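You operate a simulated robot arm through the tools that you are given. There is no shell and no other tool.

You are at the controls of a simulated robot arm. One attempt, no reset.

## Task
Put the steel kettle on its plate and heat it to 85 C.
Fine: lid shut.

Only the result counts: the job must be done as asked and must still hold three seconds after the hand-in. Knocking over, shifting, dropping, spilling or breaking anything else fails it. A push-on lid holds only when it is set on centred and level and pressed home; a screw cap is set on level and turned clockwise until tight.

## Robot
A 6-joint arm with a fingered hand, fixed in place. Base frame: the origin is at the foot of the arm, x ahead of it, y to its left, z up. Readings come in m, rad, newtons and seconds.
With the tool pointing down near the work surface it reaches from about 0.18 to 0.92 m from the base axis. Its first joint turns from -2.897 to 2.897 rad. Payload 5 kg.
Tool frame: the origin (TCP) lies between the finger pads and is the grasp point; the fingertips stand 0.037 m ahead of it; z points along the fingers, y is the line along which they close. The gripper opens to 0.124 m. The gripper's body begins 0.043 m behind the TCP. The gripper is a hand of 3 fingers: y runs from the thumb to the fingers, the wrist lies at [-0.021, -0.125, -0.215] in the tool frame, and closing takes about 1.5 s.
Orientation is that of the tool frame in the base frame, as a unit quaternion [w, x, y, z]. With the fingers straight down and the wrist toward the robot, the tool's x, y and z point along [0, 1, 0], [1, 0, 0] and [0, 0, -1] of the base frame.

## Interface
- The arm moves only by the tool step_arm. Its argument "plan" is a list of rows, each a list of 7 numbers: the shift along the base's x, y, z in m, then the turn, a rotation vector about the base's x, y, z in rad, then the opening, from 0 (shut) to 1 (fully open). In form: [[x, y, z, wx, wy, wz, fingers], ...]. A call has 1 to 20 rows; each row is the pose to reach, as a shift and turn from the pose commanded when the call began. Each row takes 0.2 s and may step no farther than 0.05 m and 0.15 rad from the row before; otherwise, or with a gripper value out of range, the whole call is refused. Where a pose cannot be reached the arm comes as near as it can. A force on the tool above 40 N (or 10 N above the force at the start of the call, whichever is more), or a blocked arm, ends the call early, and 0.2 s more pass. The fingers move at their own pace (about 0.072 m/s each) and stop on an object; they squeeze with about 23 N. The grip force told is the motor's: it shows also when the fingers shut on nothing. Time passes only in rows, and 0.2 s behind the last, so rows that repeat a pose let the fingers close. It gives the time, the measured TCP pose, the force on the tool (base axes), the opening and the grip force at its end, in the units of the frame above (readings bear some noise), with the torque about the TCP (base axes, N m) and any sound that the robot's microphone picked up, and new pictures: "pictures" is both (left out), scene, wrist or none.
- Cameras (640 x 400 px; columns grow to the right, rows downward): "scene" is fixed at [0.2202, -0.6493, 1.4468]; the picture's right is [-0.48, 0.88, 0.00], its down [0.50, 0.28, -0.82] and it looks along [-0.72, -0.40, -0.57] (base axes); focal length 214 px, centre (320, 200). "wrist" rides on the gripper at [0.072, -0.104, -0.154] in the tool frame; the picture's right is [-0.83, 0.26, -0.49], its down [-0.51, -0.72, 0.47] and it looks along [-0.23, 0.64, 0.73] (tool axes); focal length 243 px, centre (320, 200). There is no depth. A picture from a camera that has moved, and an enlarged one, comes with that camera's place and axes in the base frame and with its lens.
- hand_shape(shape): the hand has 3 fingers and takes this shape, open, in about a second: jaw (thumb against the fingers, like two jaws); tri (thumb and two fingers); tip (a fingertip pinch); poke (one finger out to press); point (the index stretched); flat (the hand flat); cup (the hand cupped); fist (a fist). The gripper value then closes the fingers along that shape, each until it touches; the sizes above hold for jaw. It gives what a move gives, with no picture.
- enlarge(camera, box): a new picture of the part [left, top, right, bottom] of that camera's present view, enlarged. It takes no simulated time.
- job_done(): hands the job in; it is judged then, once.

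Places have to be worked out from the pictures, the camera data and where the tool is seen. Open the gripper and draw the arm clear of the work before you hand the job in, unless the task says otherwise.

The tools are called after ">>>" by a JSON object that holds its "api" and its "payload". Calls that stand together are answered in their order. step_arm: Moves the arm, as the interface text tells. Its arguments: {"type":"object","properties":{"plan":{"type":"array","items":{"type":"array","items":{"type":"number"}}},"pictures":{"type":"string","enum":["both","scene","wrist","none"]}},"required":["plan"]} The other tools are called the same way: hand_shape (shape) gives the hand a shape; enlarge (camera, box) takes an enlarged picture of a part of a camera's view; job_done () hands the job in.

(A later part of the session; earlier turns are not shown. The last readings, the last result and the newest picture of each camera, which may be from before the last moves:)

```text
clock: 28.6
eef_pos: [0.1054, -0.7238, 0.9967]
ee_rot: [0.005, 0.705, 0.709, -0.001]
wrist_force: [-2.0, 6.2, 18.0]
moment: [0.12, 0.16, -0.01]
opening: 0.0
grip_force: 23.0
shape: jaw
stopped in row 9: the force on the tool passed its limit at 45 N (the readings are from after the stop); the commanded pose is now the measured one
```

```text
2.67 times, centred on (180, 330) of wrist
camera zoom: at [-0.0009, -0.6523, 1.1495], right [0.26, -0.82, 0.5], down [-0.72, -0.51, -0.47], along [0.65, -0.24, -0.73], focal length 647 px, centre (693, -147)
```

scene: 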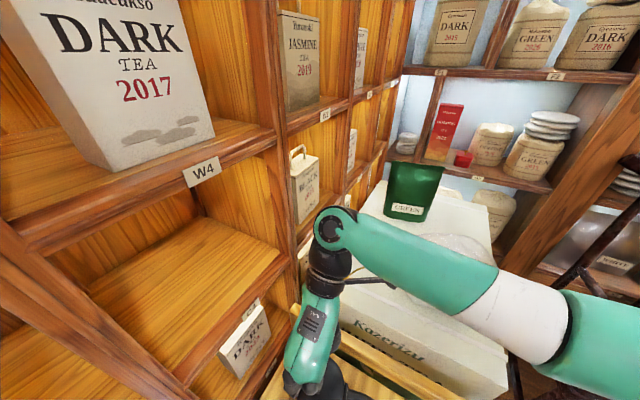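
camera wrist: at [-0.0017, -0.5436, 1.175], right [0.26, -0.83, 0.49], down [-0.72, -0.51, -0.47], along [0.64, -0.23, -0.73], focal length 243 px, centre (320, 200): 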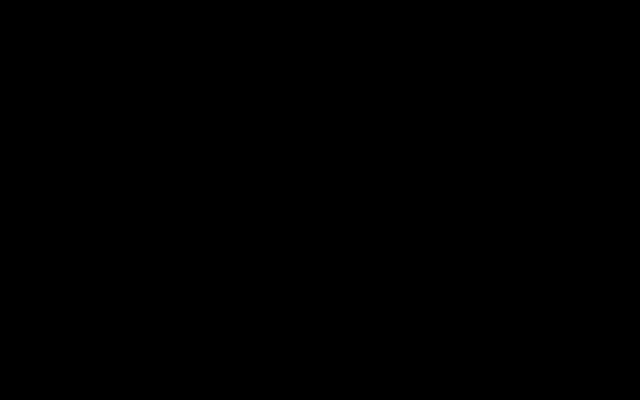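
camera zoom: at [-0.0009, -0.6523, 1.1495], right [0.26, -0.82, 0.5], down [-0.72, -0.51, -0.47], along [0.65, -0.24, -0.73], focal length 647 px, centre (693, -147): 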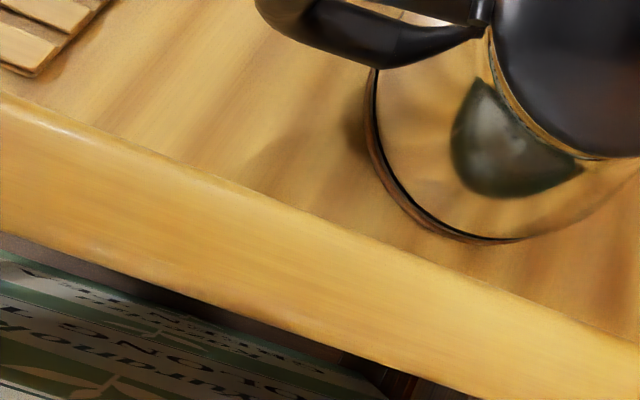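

The step was too long, so nothing moved, but the wrist view shows the lid flush on the rim. I lift off in smaller steps and move back to see the handle.

>>> {"api": "step_arm", "payload": {"plan": [[0, 0, 0.02, 0, 0, 0, 0], [0, 0, 0.05, 0, 0, 0, 0], [-0.01, 0, 0.09, 0, 0, 0, 0.5], [-0.03, 0, 0.12, 0, 0, 0, 1], [-0.06, 0, 0.14, 0, 0, 0, 1]], "pictures": "both"}}

>>> {"api": "enlarge", "payload": {"camera": "scene", "box": [260, 320, 400, 400]}}

>>> {"api": "enlarge", "payload": {"camera": "wrist", "box": [60, 220, 320, 400]}}

```text
clock: 29.8
eef_pos: [0.0493, -0.7255, 1.1383]
ee_rot: [0.003, 0.705, 0.709, -0.001]
wrist_force: [0.6, 0.2, 0.2]
moment: [0.03, 0.02, 0.01]
opening: 0.0831
grip_force: 0.1
shape: jaw
camera wrist: at [-0.0571, -0.6542, 1.2902], right [0.26, -0.83, 0.5], down [-0.72, -0.51, -0.47], along [0.65, -0.23, -0.73], focal length 243 px, centre (320, 200)
```

scene: 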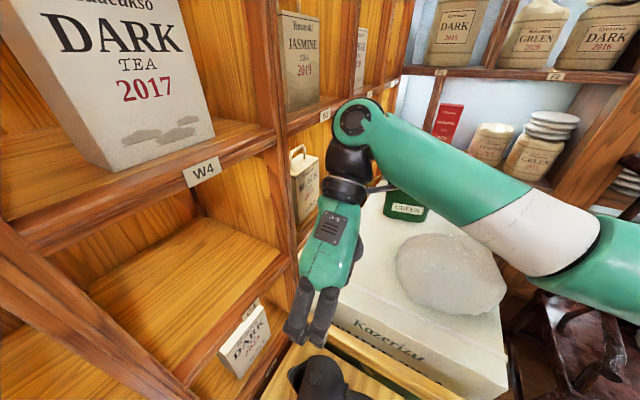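
wrist: 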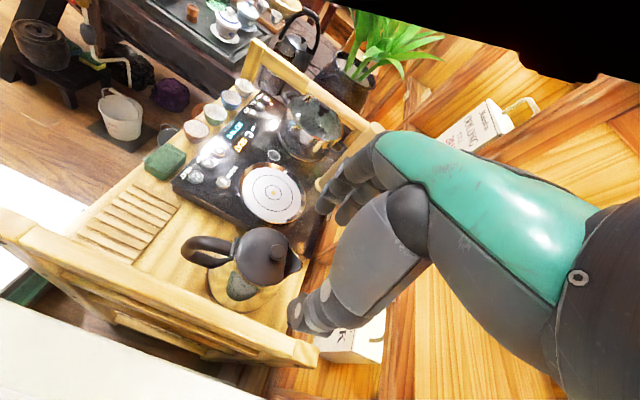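

```text
4.57 times, centred on (330, 360) of scene
camera zoom: at [0.2202, -0.6493, 1.4468], right [-0.48, 0.88, 0.0], down [0.5, 0.28, -0.82], along [-0.72, -0.4, -0.57], focal length 980 px, centre (274, -531)
```

zoom: 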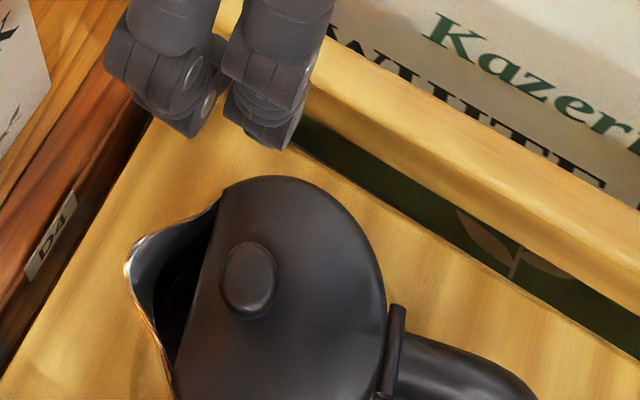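

```text
2.22 times, centred on (190, 310) of wrist
camera zoom: at [-0.0571, -0.6542, 1.2902], right [0.26, -0.83, 0.5], down [-0.72, -0.51, -0.47], along [0.65, -0.23, -0.73], focal length 539 px, centre (609, -44)
```

zoom: 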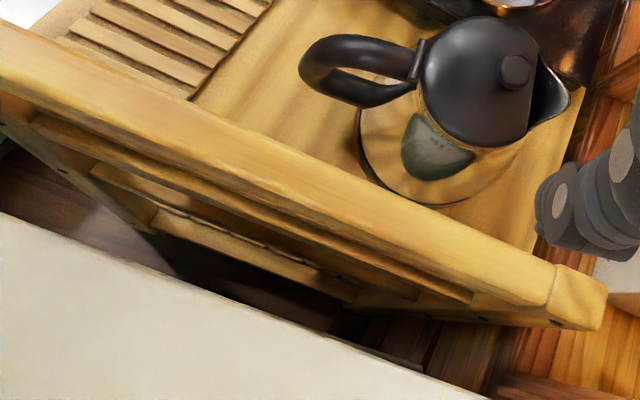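

The lid is flush and its knob triangulates to [0.106, -0.725, 0.957], which gives the kettle axis; the handle's top bar runs along [-0.25, 0.97] at z≈0.92. I turn the hand by +0.244 rad so the jaws close across the handle, half open to keep the thumb off the rail (x≈0.012), and move above it.

>>> {"api": "step_arm", "payload": {"plan": [[0.008, 0.02, 0, 0, 0, 0.08, 0.5], [0.017, 0.045, -0.02, 0, 0, 0.16, 0.5], [0.026, 0.07, -0.05, 0, 0, 0.244, 0.5], [0.034, 0.0896, -0.08, 0, 0, 0.244, 0.5], [0.034, 0.0896, -0.08, 0, 0, 0.244, 0.5]], "pictures": "both"}}

>>> {"api": "enlarge", "payload": {"camera": "scene", "box": [260, 300, 440, 400]}}

>>> {"api": "enlarge", "payload": {"camera": "wrist", "box": [60, 220, 380, 400]}}

```text
clock: 31.0
eef_pos: [0.0778, -0.6643, 1.0372]
ee_rot: [0.003, 0.614, 0.79, 0.0]
wrist_force: [-0.1, 0.0, 0.2]
moment: [-0.02, 0.0, 0.03]
opening: 0.0625
grip_force: 0.1
shape: jaw
out of reach, approached as far as the arm can: row 2, 3, 4, 5
camera wrist: at [-0.043, -0.6206, 1.1886], right [0.46, -0.74, 0.5], down [-0.57, -0.67, -0.47], along [0.68, -0.07, -0.73], focal length 243 px, centre (320, 200)
```

scene: 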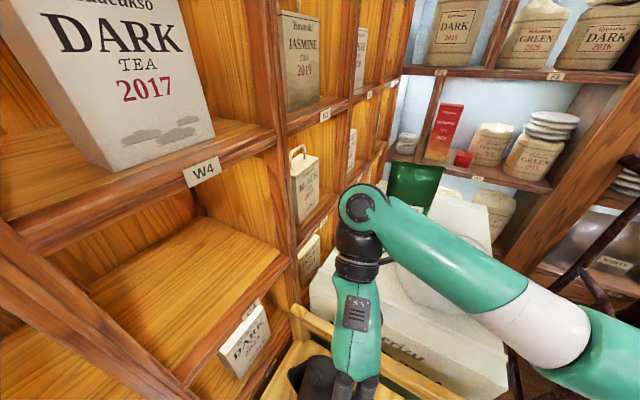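
wrist: 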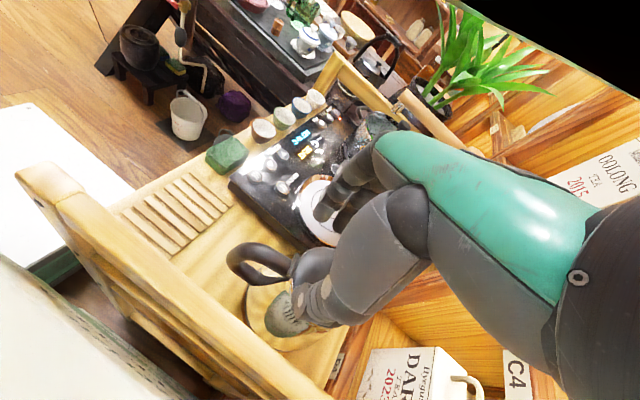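

```text
3.56 times, centred on (350, 350) of scene
camera zoom: at [0.2202, -0.6493, 1.4468], right [-0.48, 0.88, 0.0], down [0.5, 0.28, -0.82], along [-0.72, -0.4, -0.57], focal length 763 px, centre (213, -333)
```

zoom: 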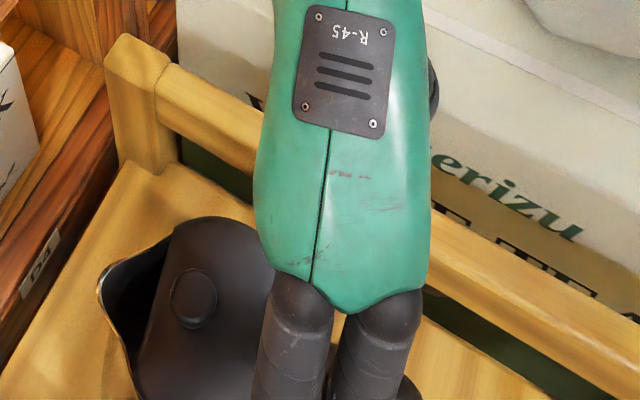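

```text
2.00 times, centred on (220, 310) of wrist
camera zoom: at [-0.043, -0.6206, 1.1886], right [0.46, -0.74, 0.5], down [-0.57, -0.67, -0.47], along [0.68, -0.07, -0.73], focal length 485 px, centre (520, -20)
```

zoom: 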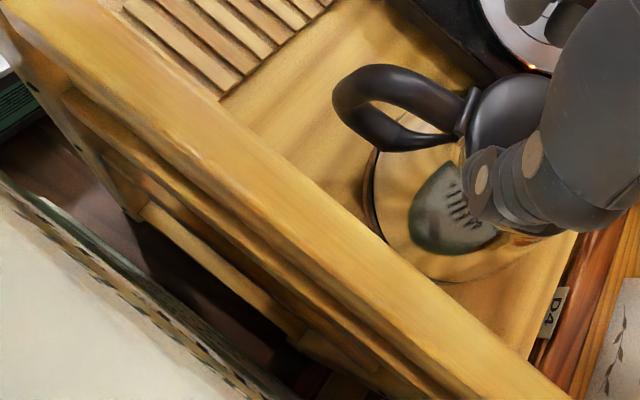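

The limit stops me a bit short (y=-0.664) at this height; lower down it relaxes. I descend a little while moving to the handle position, keeping the tips above the lid.

>>> {"api": "step_arm", "payload": {"plan": [[0.002, 0.01, -0.02, 0, 0, 0, 0.5], [0.004, 0.02, -0.035, 0, 0, 0, 0.5], [0.0056, 0.0284, -0.047, 0, 0, 0, 0.5], [0.0056, 0.0284, -0.047, 0, 0, 0, 0.5]], "pictures": "both"}}

>>> {"api": "enlarge", "payload": {"camera": "scene", "box": [260, 300, 440, 400]}}

>>> {"api": "enlarge", "payload": {"camera": "wrist", "box": [60, 220, 380, 400]}}

```text
clock: 32.0
eef_pos: [0.087, -0.6377, 0.9925]
ee_rot: [0.004, 0.613, 0.79, 0.0]
wrist_force: [-0.3, 0.1, 0.9]
moment: [0.0, 0.03, -0.02]
opening: 0.0622
grip_force: 0.1
shape: jaw
camera wrist: at [-0.0347, -0.593, 1.1438], right [0.46, -0.74, 0.5], down [-0.57, -0.67, -0.47], along [0.68, -0.07, -0.73], focal length 243 px, centre (320, 200)
```

scene: 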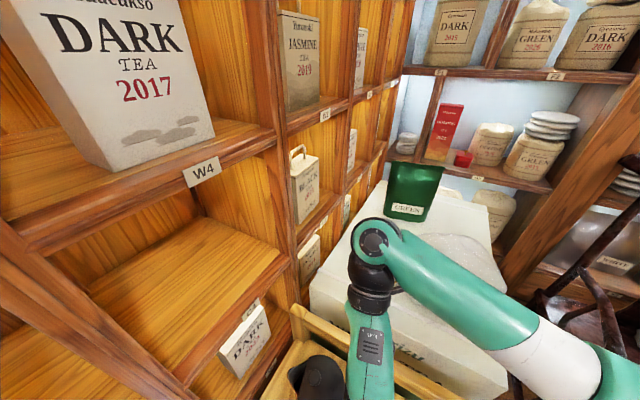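
wrist: 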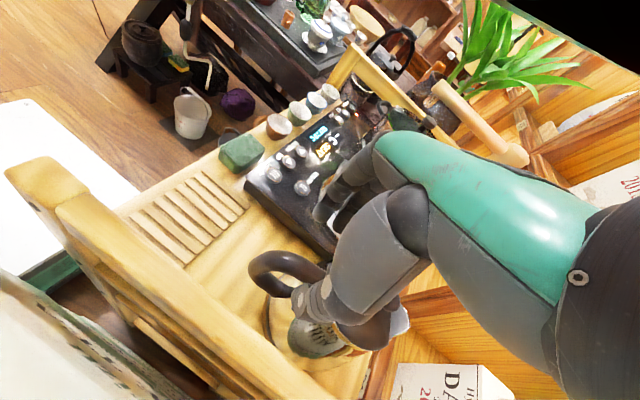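

```text
3.56 times, centred on (350, 350) of scene
camera zoom: at [0.2202, -0.6493, 1.4468], right [-0.48, 0.88, 0.0], down [0.5, 0.28, -0.82], along [-0.72, -0.4, -0.57], focal length 763 px, centre (213, -333)
```

zoom: 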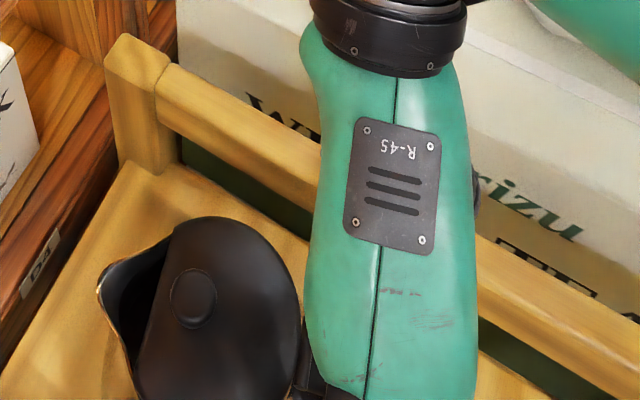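

```text
2.00 times, centred on (220, 310) of wrist
camera zoom: at [-0.0347, -0.593, 1.1438], right [0.46, -0.74, 0.5], down [-0.57, -0.67, -0.47], along [0.68, -0.07, -0.73], focal length 485 px, centre (520, -20)
```

zoom: 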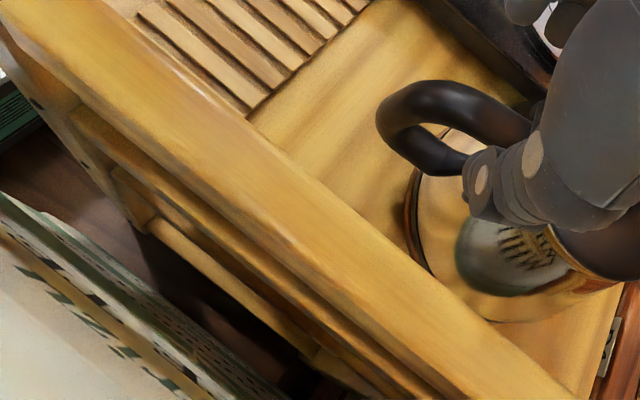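

Now at [0.087, -0.638, 0.9925], and the handle's top bar projects right where I expect it below the jaws. I lower the open jaws straddling the bar to z≈0.918.

>>> {"api": "step_arm", "payload": {"plan": [[-0.002, 0.001, -0.02, 0, 0, 0, 0.5], [-0.0036, 0.0018, -0.04, 0, 0, 0, 0.5], [-0.0036, 0.0018, -0.055, 0, 0, 0, 0.5], [-0.0036, 0.0018, -0.065, 0, 0, 0, 0.5], [-0.0036, 0.0018, -0.074, 0, 0, 0, 0.5]], "pictures": "both"}}

>>> {"api": "enlarge", "payload": {"camera": "wrist", "box": [120, 200, 440, 400]}}

>>> {"api": "enlarge", "payload": {"camera": "scene", "box": [260, 300, 440, 400]}}

```text
clock: 33.2
eef_pos: [0.0828, -0.6351, 0.919]
ee_rot: [0.003, 0.613, 0.79, -0.001]
wrist_force: [0.6, 0.2, -0.7]
moment: [-0.03, 0.01, 0.01]
opening: 0.0622
grip_force: 0.1
shape: jaw
camera wrist: at [-0.0381, -0.5904, 1.0708], right [0.46, -0.74, 0.5], down [-0.57, -0.67, -0.47], along [0.68, -0.07, -0.73], focal length 243 px, centre (320, 200)
```

scene: 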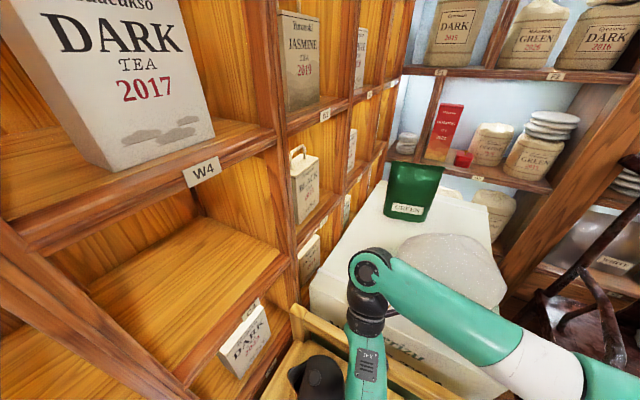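
wrist: 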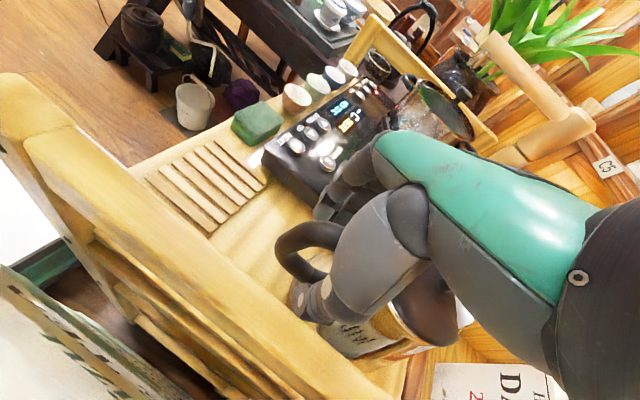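

```text
2.00 times, centred on (280, 300) of wrist
camera zoom: at [-0.0381, -0.5904, 1.0708], right [0.46, -0.74, 0.5], down [-0.57, -0.67, -0.47], along [0.68, -0.07, -0.73], focal length 485 px, centre (400, 0)
```

zoom: 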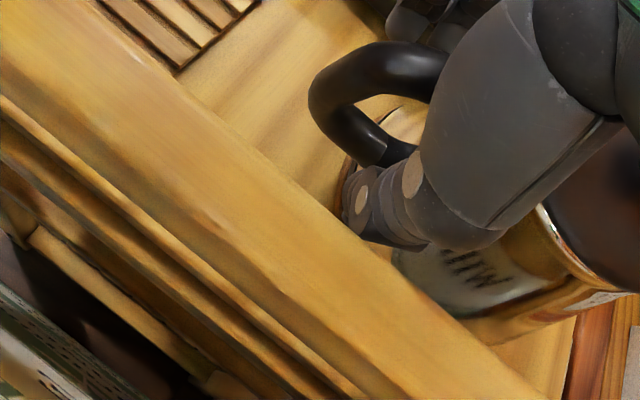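

```text
3.56 times, centred on (350, 350) of scene
camera zoom: at [0.2202, -0.6493, 1.4468], right [-0.48, 0.88, 0.0], down [0.5, 0.28, -0.82], along [-0.72, -0.4, -0.57], focal length 763 px, centre (213, -333)
```

zoom: 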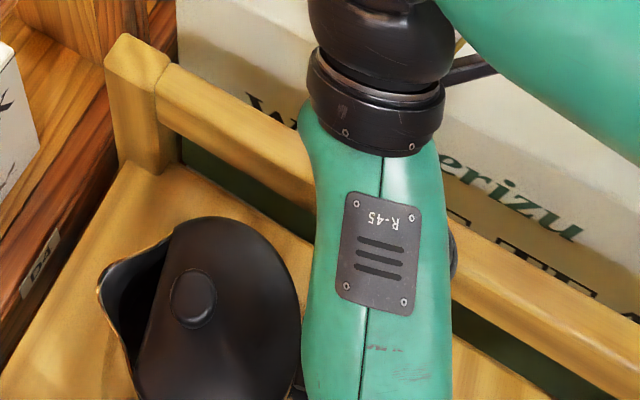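

The jaws straddle the bar without any contact force. I go 7 mm deeper and close.

>>> {"api": "step_arm", "payload": {"plan": [[0, 0, -0.007, 0, 0, 0, 0.5], [0, 0, -0.007, 0, 0, 0, 0.3], [0, 0, -0.007, 0, 0, 0, 0.1], [0, 0, -0.007, 0, 0, 0, 0], [0, 0, -0.007, 0, 0, 0, 0], [0, 0, -0.007, 0, 0, 0, 0], [0, 0, -0.007, 0, 0, 0, 0], [0, 0, -0.007, 0, 0, 0, 0]], "pictures": "both"}}

>>> {"api": "enlarge", "payload": {"camera": "wrist", "box": [120, 200, 440, 400]}}

```text
clock: 35.0
eef_pos: [0.0818, -0.634, 0.9139]
ee_rot: [0.003, 0.613, 0.79, 0.0]
wrist_force: [-0.3, -0.2, -0.6]
moment: [-0.01, -0.28, -0.06]
opening: 0.0006
grip_force: 22.7
shape: jaw
camera wrist: at [-0.0389, -0.5906, 1.0647], right [0.46, -0.74, 0.5], down [-0.57, -0.67, -0.47], along [0.68, -0.07, -0.73], focal length 243 px, centre (320, 200)
```

scene: 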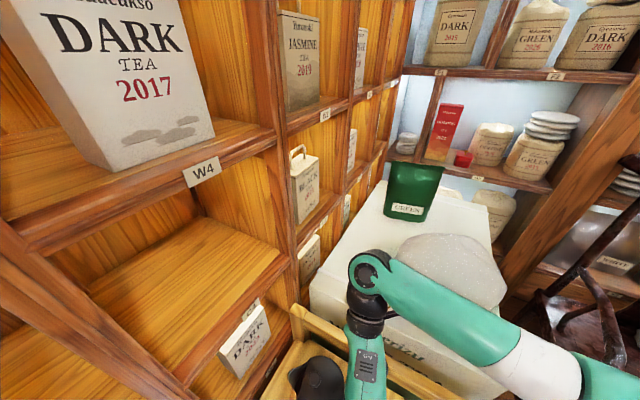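
wrist: 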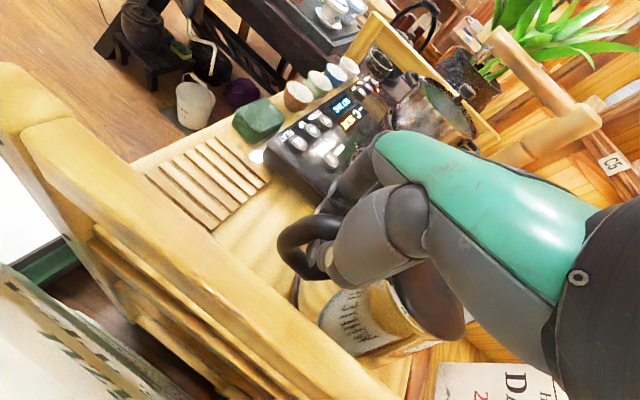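

```text
2.00 times, centred on (280, 300) of wrist
camera zoom: at [-0.0389, -0.5906, 1.0647], right [0.46, -0.74, 0.5], down [-0.57, -0.67, -0.47], along [0.68, -0.07, -0.73], focal length 485 px, centre (400, 0)
```

zoom: 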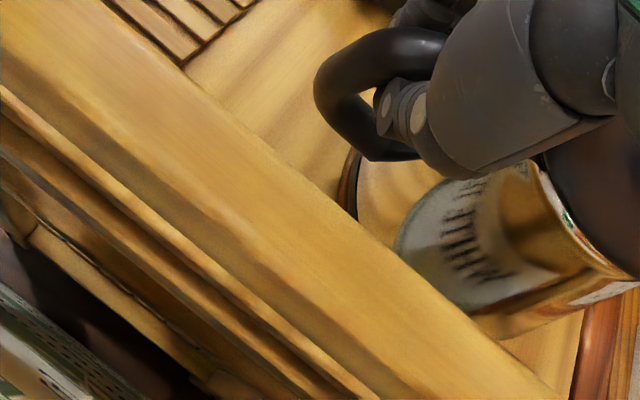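

The fingers shut to zero below the bar (the thumb tip is inside the handle loop), so I was too deep. I reopen, raise about 2.3 cm so the bar lies at the pads, and close again.

>>> {"api": "step_arm", "payload": {"plan": [[0, 0, 0, 0, 0, 0, 0.3], [0, 0, 0, 0, 0, 0, 0.5], [0, 0, 0, 0, 0, 0, 0.5], [0, 0, 0, 0, 0, 0, 0.5], [0, 0, 0.012, 0, 0, 0, 0.5], [0, 0, 0.023, 0, 0, 0, 0.5], [0, 0, 0.023, 0, 0, 0, 0.3], [0, 0, 0.023, 0, 0, 0, 0.1], [0, 0, 0.023, 0, 0, 0, 0], [0, 0, 0.023, 0, 0, 0, 0], [0, 0, 0.023, 0, 0, 0, 0], [0, 0, 0.023, 0, 0, 0, 0], [0, 0, 0.023, 0, 0, 0, 0]], "pictures": "both"}}

>>> {"api": "enlarge", "payload": {"camera": "wrist", "box": [120, 200, 440, 400]}}

```text
clock: 37.8
eef_pos: [0.0831, -0.6342, 0.9348]
ee_rot: [0.003, 0.613, 0.79, -0.001]
wrist_force: [0.0, -0.4, -0.2]
moment: [0.07, -0.09, -0.04]
opening: 0.0109
grip_force: 23.1
shape: jaw
camera wrist: at [-0.0379, -0.5903, 1.0869], right [0.46, -0.74, 0.5], down [-0.57, -0.67, -0.47], along [0.68, -0.07, -0.73], focal length 243 px, centre (320, 200)
```

scene: 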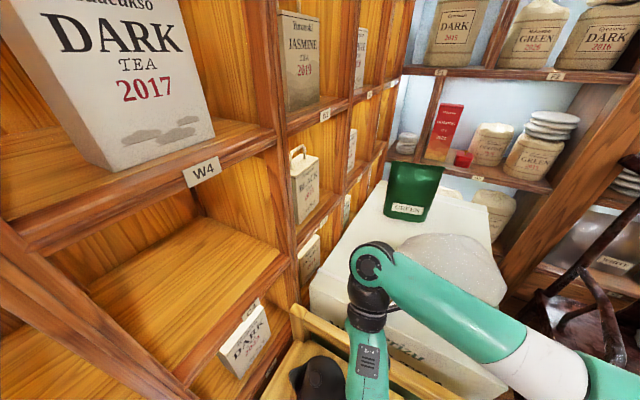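
wrist: 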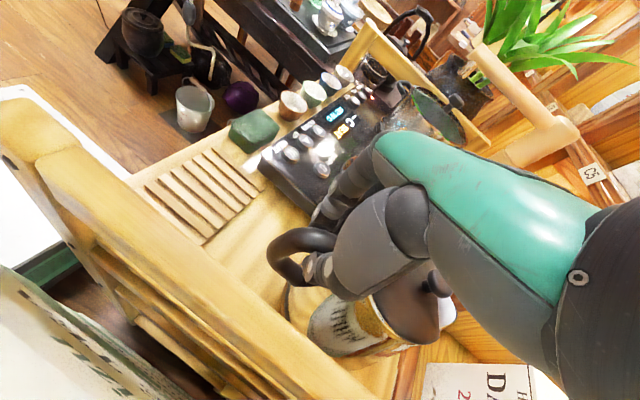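

```text
2.00 times, centred on (280, 300) of wrist
camera zoom: at [-0.0379, -0.5903, 1.0869], right [0.46, -0.74, 0.5], down [-0.57, -0.67, -0.47], along [0.68, -0.07, -0.73], focal length 485 px, centre (400, 0)
```

zoom: 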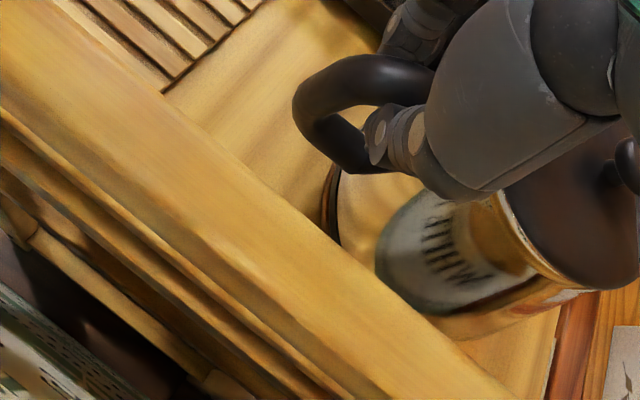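

The pads now stop at 0.011 m with the bar held. I test with a tiny 6 mm lift and watch force, moment and any tilting.

>>> {"api": "step_arm", "payload": {"plan": [[0, 0, 0.003, 0, 0, 0, 0], [0, 0, 0.006, 0, 0, 0, 0], [0, 0, 0.006, 0, 0, 0, 0]], "pictures": "both"}}

>>> {"api": "enlarge", "payload": {"camera": "wrist", "box": [120, 200, 440, 400]}}

>>> {"api": "enlarge", "payload": {"camera": "scene", "box": [260, 320, 400, 400]}}

```text
clock: 38.6
eef_pos: [0.0819, -0.6354, 0.9396]
ee_rot: [0.003, 0.613, 0.79, 0.0]
wrist_force: [1.2, -1.2, -6.8]
moment: [0.12, -0.02, 0.0]
opening: 0.011
grip_force: 22.8
shape: jaw
camera wrist: at [-0.039, -0.5909, 1.0914], right [0.46, -0.74, 0.5], down [-0.57, -0.67, -0.47], along [0.68, -0.07, -0.73], focal length 243 px, centre (320, 200)
```

scene: 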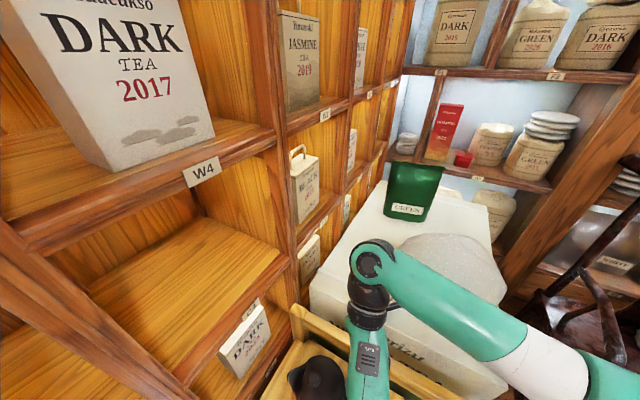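
wrist: 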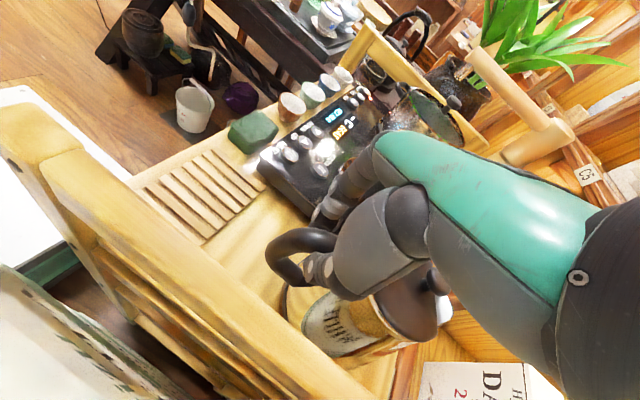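

```text
2.00 times, centred on (280, 300) of wrist
camera zoom: at [-0.039, -0.5909, 1.0914], right [0.46, -0.74, 0.5], down [-0.57, -0.67, -0.47], along [0.68, -0.07, -0.73], focal length 485 px, centre (400, 0)
```

zoom: 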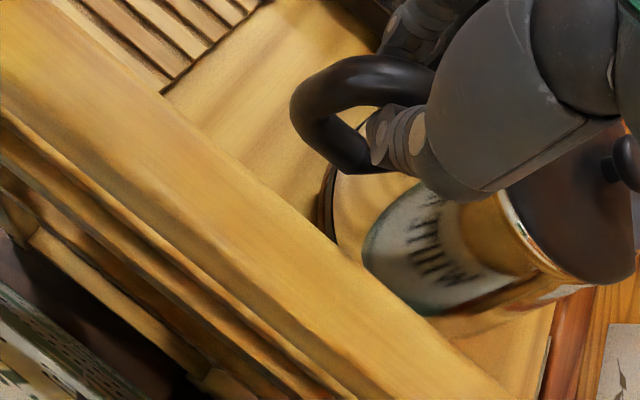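

```text
4.57 times, centred on (330, 360) of scene
camera zoom: at [0.2202, -0.6493, 1.4468], right [-0.48, 0.88, 0.0], down [0.5, 0.28, -0.82], along [-0.72, -0.4, -0.57], focal length 980 px, centre (274, -531)
```

zoom: 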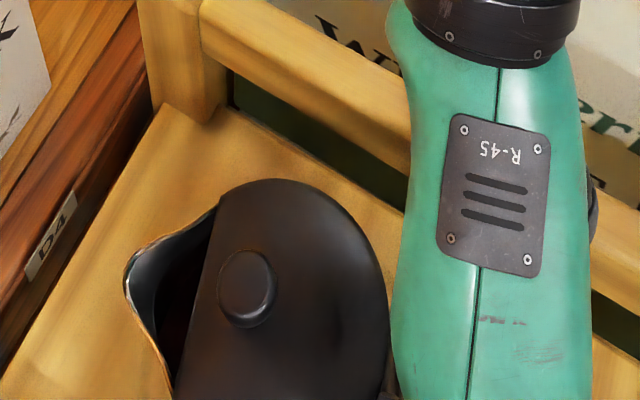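

The lift read only 6.8 N while the kettle pivoted on its front edge, so it weighs about 16 N and would tip around a handle pinch. A centred pinch of the upper body from above avoids that torque: fitting the lid outline gives the axis at (0.107, -0.715) with radius ≈0.047, within the 0.124 m opening. I set the kettle back down, release the bar and rise.

>>> {"api": "step_arm", "payload": {"plan": [[0, 0, -0.004, 0, 0, 0, 0], [0, 0, -0.006, 0, 0, 0, 0], [0, 0, -0.006, 0, 0, 0, 0.3], [0, 0, -0.006, 0, 0, 0, 0.5], [0, 0, -0.006, 0, 0, 0, 0.5], [0, 0, -0.006, 0, 0, 0, 0.5], [0, 0, 0.02, 0, 0, 0, 0.5], [0.002, -0.01, 0.06, 0, 0, 0, 0.5], [0.005, -0.035, 0.1, 0, 0, 0, 1]], "pictures": "both"}}

>>> {"api": "enlarge", "payload": {"camera": "scene", "box": [260, 320, 400, 400]}}

>>> {"api": "enlarge", "payload": {"camera": "wrist", "box": [120, 200, 440, 400]}}

```text
clock: 40.6
eef_pos: [0.0865, -0.6674, 1.038]
ee_rot: [0.004, 0.613, 0.79, 0.0]
wrist_force: [-0.4, -0.4, 0.1]
moment: [0.0, 0.01, 0.0]
opening: 0.1163
grip_force: 0.1
shape: jaw
camera wrist: at [-0.034, -0.6227, 1.1894], right [0.46, -0.74, 0.5], down [-0.57, -0.67, -0.47], along [0.68, -0.07, -0.73], focal length 243 px, centre (320, 200)
```

scene: 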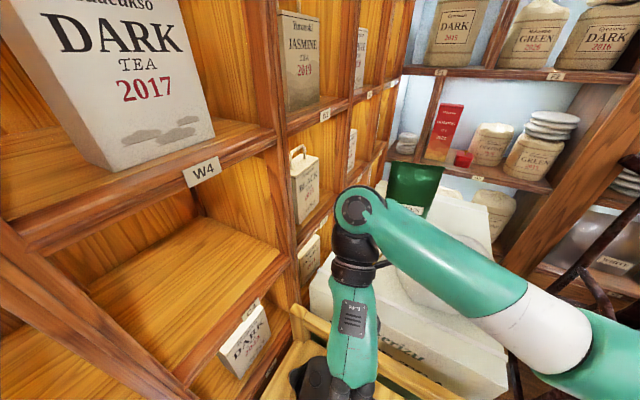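
wrist: 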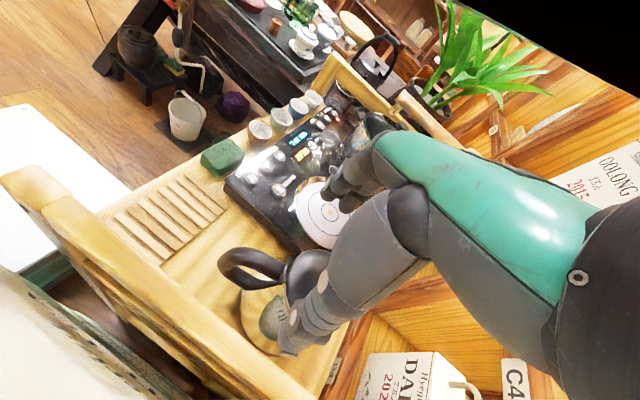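

```text
4.57 times, centred on (330, 360) of scene
camera zoom: at [0.2202, -0.6493, 1.4468], right [-0.48, 0.88, 0.0], down [0.5, 0.28, -0.82], along [-0.72, -0.4, -0.57], focal length 980 px, centre (274, -531)
```

zoom: 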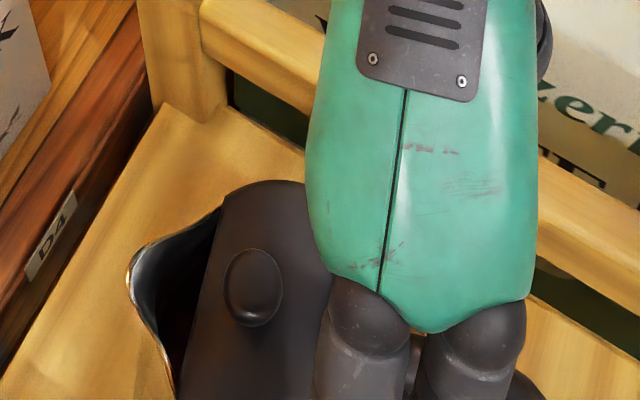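

```text
2.00 times, centred on (280, 300) of wrist
camera zoom: at [-0.034, -0.6227, 1.1894], right [0.46, -0.74, 0.5], down [-0.57, -0.67, -0.47], along [0.68, -0.07, -0.73], focal length 485 px, centre (400, 0)
```

zoom: 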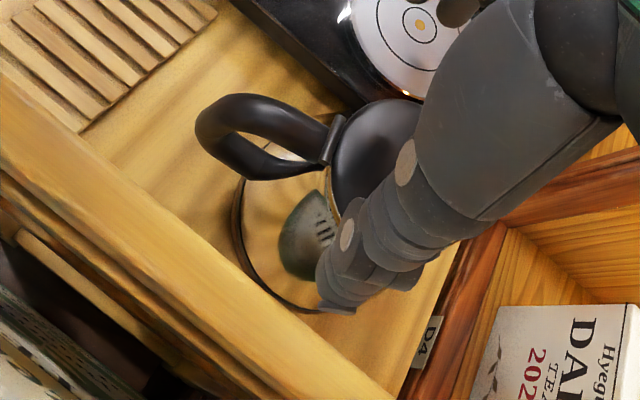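

The bar is released and the kettle stands back down. I move over the kettle axis (0.1065, -0.714), fully open, with the tips still above the knob.

>>> {"api": "step_arm", "payload": {"plan": [[0.01, -0.024, 0, 0, 0, 0, 1], [0.02, -0.047, -0.01, 0, 0, 0, 1], [0.02, -0.047, -0.02, 0, 0, 0, 1]], "pictures": "both"}}

>>> {"api": "enlarge", "payload": {"camera": "scene", "box": [260, 300, 400, 400]}}

>>> {"api": "enlarge", "payload": {"camera": "wrist", "box": [180, 230, 440, 400]}}

```text
clock: 41.4
eef_pos: [0.1071, -0.7098, 1.0209]
ee_rot: [0.005, 0.614, 0.79, -0.001]
wrist_force: [-0.1, -0.4, 1.1]
moment: [-0.01, -0.03, 0.03]
opening: 0.1237
grip_force: 0.0
shape: jaw
out of reach, approached as far as the arm can: row 2, 3
camera wrist: at [-0.0136, -0.666, 1.1721], right [0.46, -0.74, 0.5], down [-0.57, -0.67, -0.47], along [0.68, -0.07, -0.73], focal length 243 px, centre (320, 200)
```

scene: 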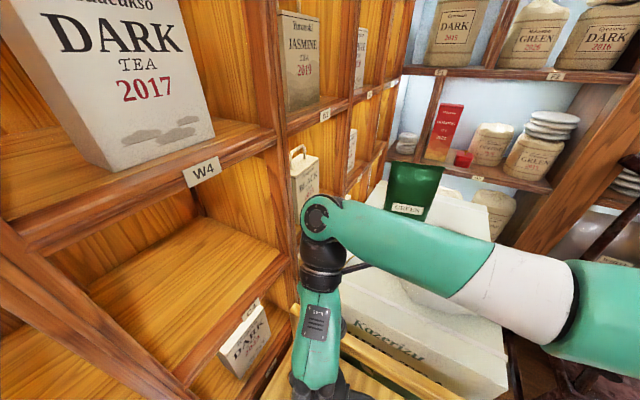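
wrist: 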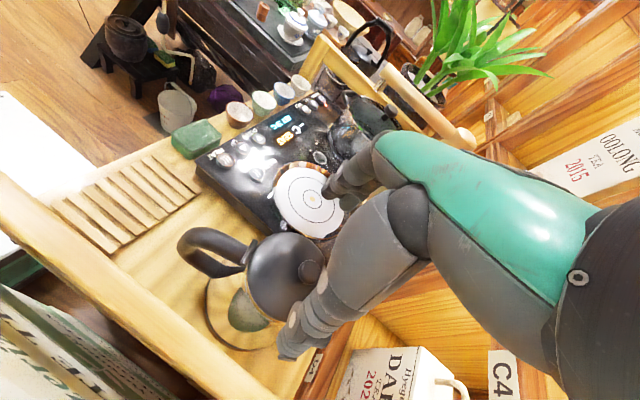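

```text
4.00 times, centred on (330, 350) of scene
camera zoom: at [0.2202, -0.6493, 1.4468], right [-0.48, 0.88, 0.0], down [0.5, 0.28, -0.82], along [-0.72, -0.4, -0.57], focal length 858 px, centre (280, -400)
```

zoom: 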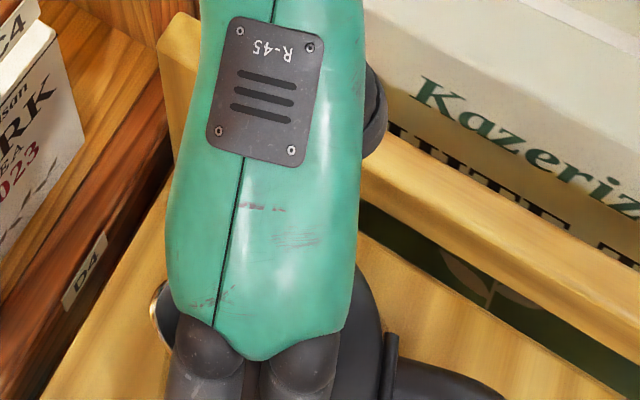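

```text
2.35 times, centred on (310, 315) of wrist
camera zoom: at [-0.0136, -0.666, 1.1721], right [0.46, -0.74, 0.5], down [-0.57, -0.67, -0.47], along [0.68, -0.07, -0.73], focal length 571 px, centre (344, -71)
```

zoom: 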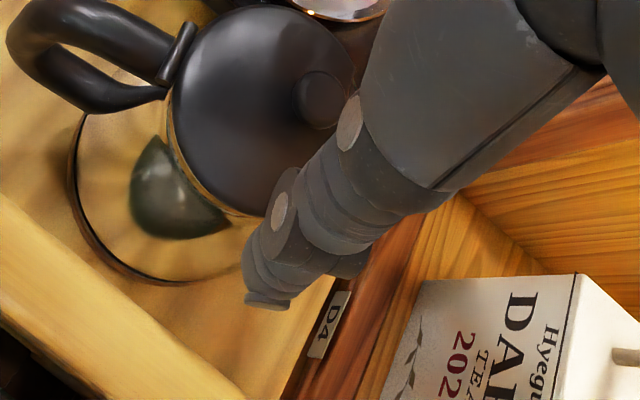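

At this yaw the arm is at its outer reach; turning to yaw ≈ -0.3 brings the wrist inward while the closing line still clears spout and handle. I turn in place above the knob.

>>> {"api": "step_arm", "payload": {"plan": [[0, 0, 0.01, 0, 0, -0.14, 1], [0, -0.001, 0.01, 0, 0, -0.28, 1], [0, -0.003, 0.01, 0, 0, -0.42, 1], [-0.0005, -0.0045, 0.01, 0, 0, -0.55, 1], [-0.0005, -0.0045, 0, 0, 0, -0.55, 1]], "pictures": "both"}}

>>> {"api": "enlarge", "payload": {"camera": "scene", "box": [240, 300, 400, 400]}}

>>> {"api": "enlarge", "payload": {"camera": "wrist", "box": [180, 230, 440, 400]}}

```text
clock: 42.6
eef_pos: [0.1071, -0.7144, 1.0213]
ee_rot: [0.003, 0.805, 0.593, -0.001]
wrist_force: [-0.1, 0.4, -0.3]
moment: [0.0, -0.02, -0.01]
opening: 0.1236
grip_force: 0.0
shape: jaw
camera wrist: at [0.0273, -0.6143, 1.1731], right [0.0, -0.87, 0.5], down [-0.84, -0.27, -0.47], along [0.54, -0.42, -0.73], focal length 243 px, centre (320, 200)
```

scene: 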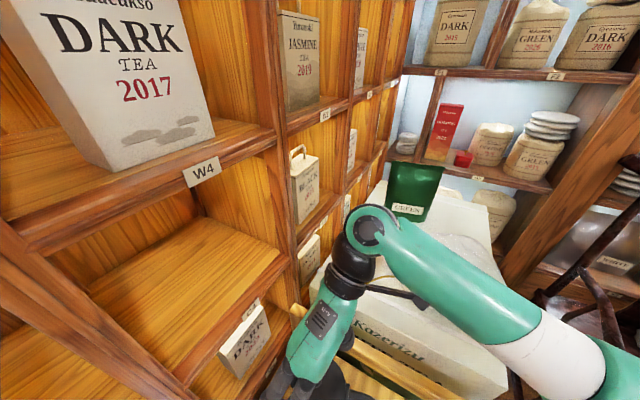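
wrist: 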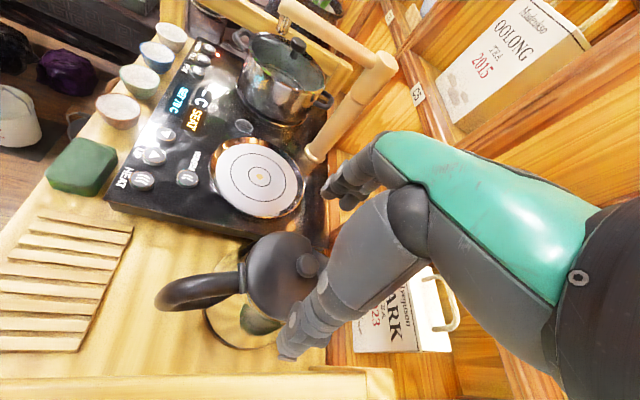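

```text
4.00 times, centred on (320, 350) of scene
camera zoom: at [0.2202, -0.6493, 1.4468], right [-0.48, 0.88, 0.0], down [0.5, 0.28, -0.82], along [-0.72, -0.4, -0.57], focal length 858 px, centre (320, -400)
```

zoom: 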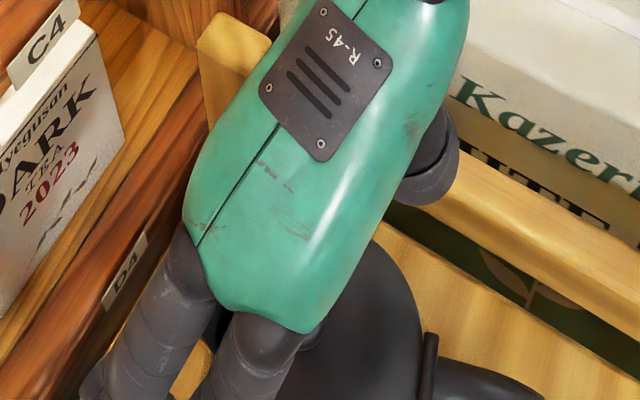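

```text
2.35 times, centred on (310, 315) of wrist
camera zoom: at [0.0273, -0.6143, 1.1731], right [0.0, -0.87, 0.5], down [-0.84, -0.27, -0.47], along [0.54, -0.42, -0.73], focal length 571 px, centre (344, -71)
```

zoom: 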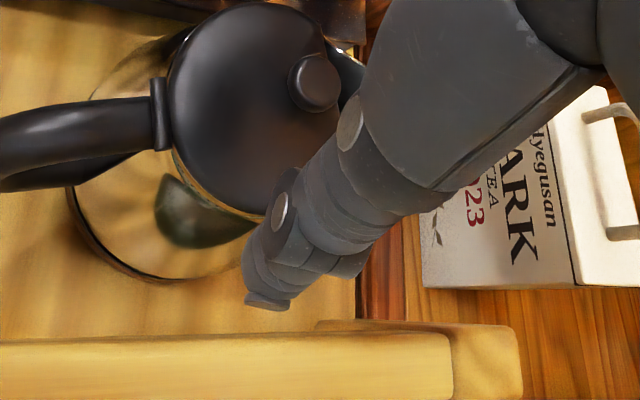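

Reached with yaw ≈ -0.3; the knob re-measures at (0.106, -0.722), consistent. I shift 2 mm to my best axis estimate (0.105, -0.713) and lower the open jaws around the upper body to z≈0.926, watching the force.

>>> {"api": "step_arm", "payload": {"plan": [[-0.002, 0.001, -0.02, 0, 0, 0, 1], [-0.002, 0.001, -0.04, 0, 0, 0, 1], [-0.002, 0.001, -0.055, 0, 0, 0, 1], [-0.002, 0.001, -0.07, 0, 0, 0, 1], [-0.002, 0.001, -0.083, 0, 0, 0, 1], [-0.002, 0.001, -0.095, 0, 0, 0, 1]], "pictures": "both"}}

>>> {"api": "enlarge", "payload": {"camera": "scene", "box": [220, 300, 400, 400]}}

>>> {"api": "enlarge", "payload": {"camera": "wrist", "box": [180, 200, 480, 400]}}

```text
clock: 44.0
eef_pos: [0.1045, -0.713, 0.928]
ee_rot: [0.003, 0.805, 0.594, -0.001]
wrist_force: [0.0, 0.0, 0.2]
moment: [-0.01, 0.0, 0.0]
opening: 0.1235
grip_force: 0.0
shape: jaw
camera wrist: at [0.0252, -0.6131, 1.0795], right [0.0, -0.87, 0.5], down [-0.84, -0.27, -0.47], along [0.55, -0.42, -0.73], focal length 243 px, centre (320, 200)
```

scene: 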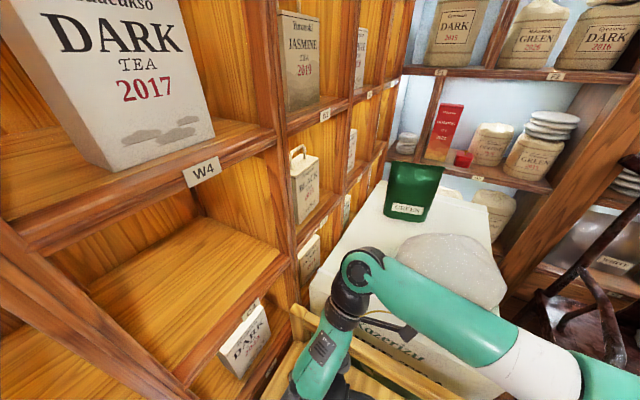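
wrist: 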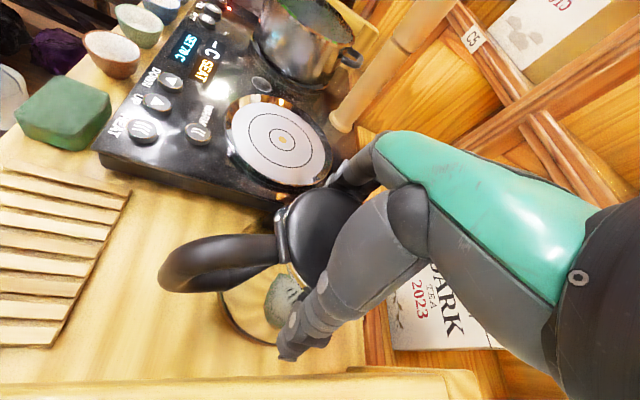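

```text
3.56 times, centred on (310, 350) of scene
camera zoom: at [0.2202, -0.6493, 1.4468], right [-0.48, 0.88, 0.0], down [0.5, 0.28, -0.82], along [-0.72, -0.4, -0.57], focal length 763 px, centre (356, -333)
```

zoom: 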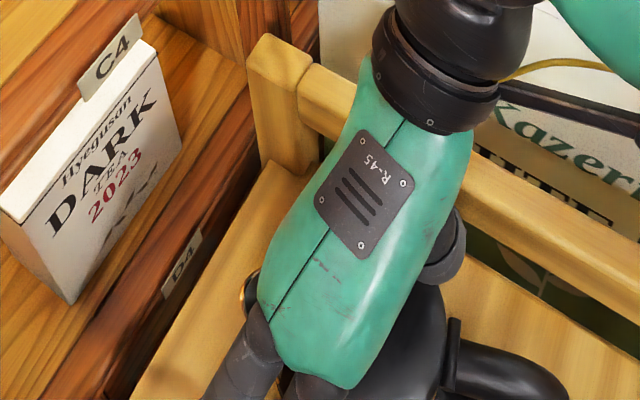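

```text
2.00 times, centred on (330, 300) of wrist
camera zoom: at [0.0252, -0.6131, 1.0795], right [0.0, -0.87, 0.5], down [-0.84, -0.27, -0.47], along [0.55, -0.42, -0.73], focal length 485 px, centre (300, 0)
```

zoom: 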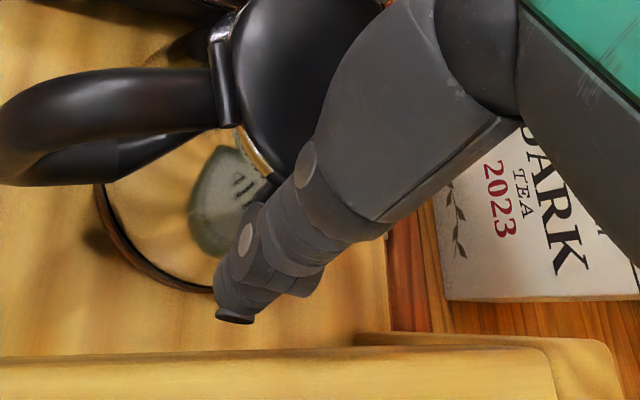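

No contact on the way down, and the thumb stands beside the body. I close on the kettle's upper body.

>>> {"api": "step_arm", "payload": {"plan": [[0, 0, -0.005, 0, 0, 0, 0.9], [0, 0, -0.005, 0, 0, 0, 0.7], [0, 0, -0.005, 0, 0, 0, 0.5], [0, 0, -0.005, 0, 0, 0, 0.3], [0, 0, -0.005, 0, 0, 0, 0.1], [0, 0, -0.005, 0, 0, 0, 0], [0, 0, -0.005, 0, 0, 0, 0], [0, 0, -0.005, 0, 0, 0, 0]], "pictures": "both"}}

>>> {"api": "enlarge", "payload": {"camera": "wrist", "box": [180, 200, 480, 400]}}

```text
clock: 45.8
eef_pos: [0.1043, -0.7136, 0.9214]
ee_rot: [0.003, 0.805, 0.594, -0.001]
wrist_force: [-0.5, -0.2, 1.9]
moment: [0.03, 0.0, -0.03]
opening: 0.1017
grip_force: 23.2
shape: jaw
camera wrist: at [0.0254, -0.6136, 1.0742], right [0.0, -0.87, 0.5], down [-0.84, -0.27, -0.47], along [0.55, -0.42, -0.73], focal length 243 px, centre (320, 200)
```

scene: 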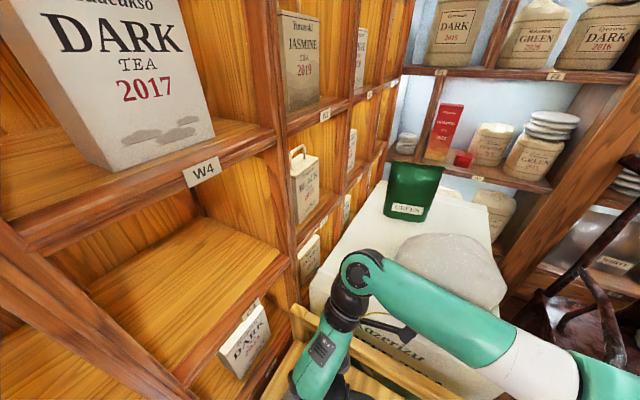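
wrist: 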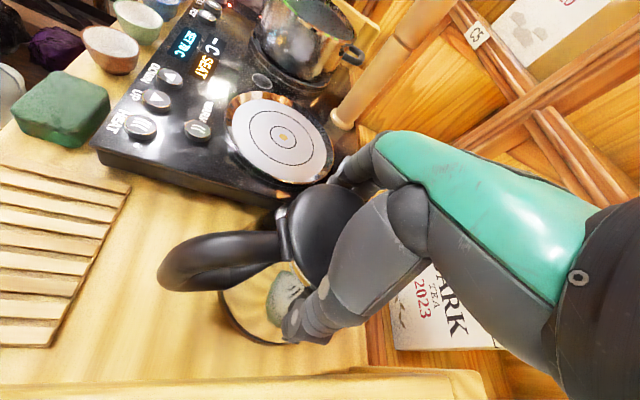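

```text
2.00 times, centred on (330, 300) of wrist
camera zoom: at [0.0254, -0.6136, 1.0742], right [0.0, -0.87, 0.5], down [-0.84, -0.27, -0.47], along [0.55, -0.42, -0.73], focal length 485 px, centre (300, 0)
```

zoom: 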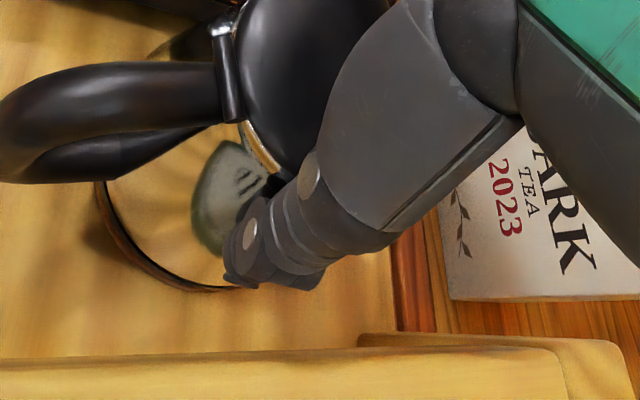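

Gripped at 0.102 m with 23 N on the body. I lift 6 mm slowly and hold, to see the load and whether it slips.

>>> {"api": "step_arm", "payload": {"plan": [[0, 0, 0.002, 0, 0, 0, 0], [0, 0, 0.004, 0, 0, 0, 0], [0, 0, 0.006, 0, 0, 0, 0], [0, 0, 0.006, 0, 0, 0, 0], [0, 0, 0.006, 0, 0, 0, 0]], "pictures": "wrist"}}

>>> {"api": "enlarge", "payload": {"camera": "wrist", "box": [180, 200, 480, 400]}}

```text
clock: 47.0
eef_pos: [0.106, -0.7144, 0.9278]
ee_rot: [0.003, 0.805, 0.593, -0.001]
wrist_force: [0.4, 0.4, -10.2]
moment: [-0.09, -0.06, -0.02]
opening: 0.1015
grip_force: 23.5
shape: jaw
camera wrist: at [0.0257, -0.6146, 1.0793], right [0.0, -0.87, 0.5], down [-0.84, -0.27, -0.47], along [0.54, -0.42, -0.73], focal length 243 px, centre (320, 200)
```

wrist: 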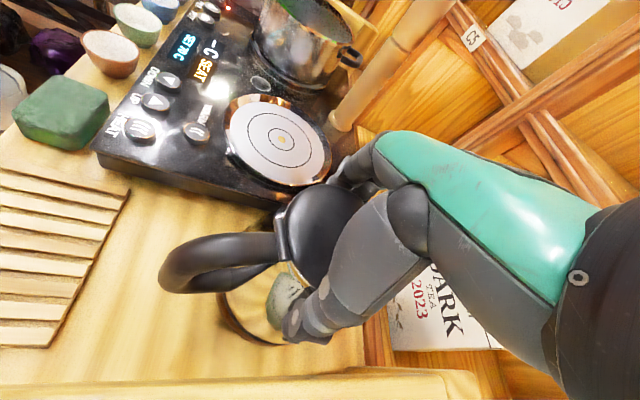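

```text
2.00 times, centred on (330, 300) of wrist
camera zoom: at [0.0257, -0.6146, 1.0793], right [0.0, -0.87, 0.5], down [-0.84, -0.27, -0.47], along [0.54, -0.42, -0.73], focal length 485 px, centre (300, 0)
```

zoom: 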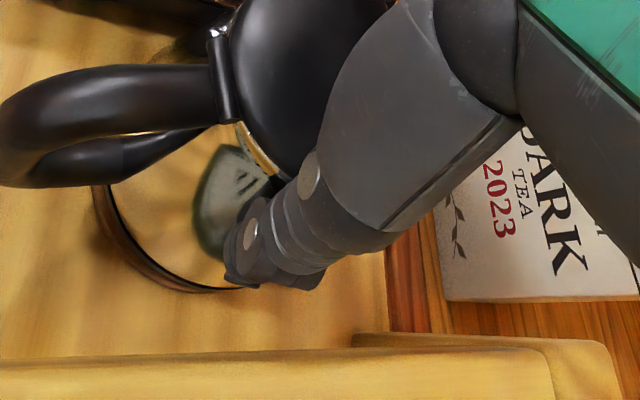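

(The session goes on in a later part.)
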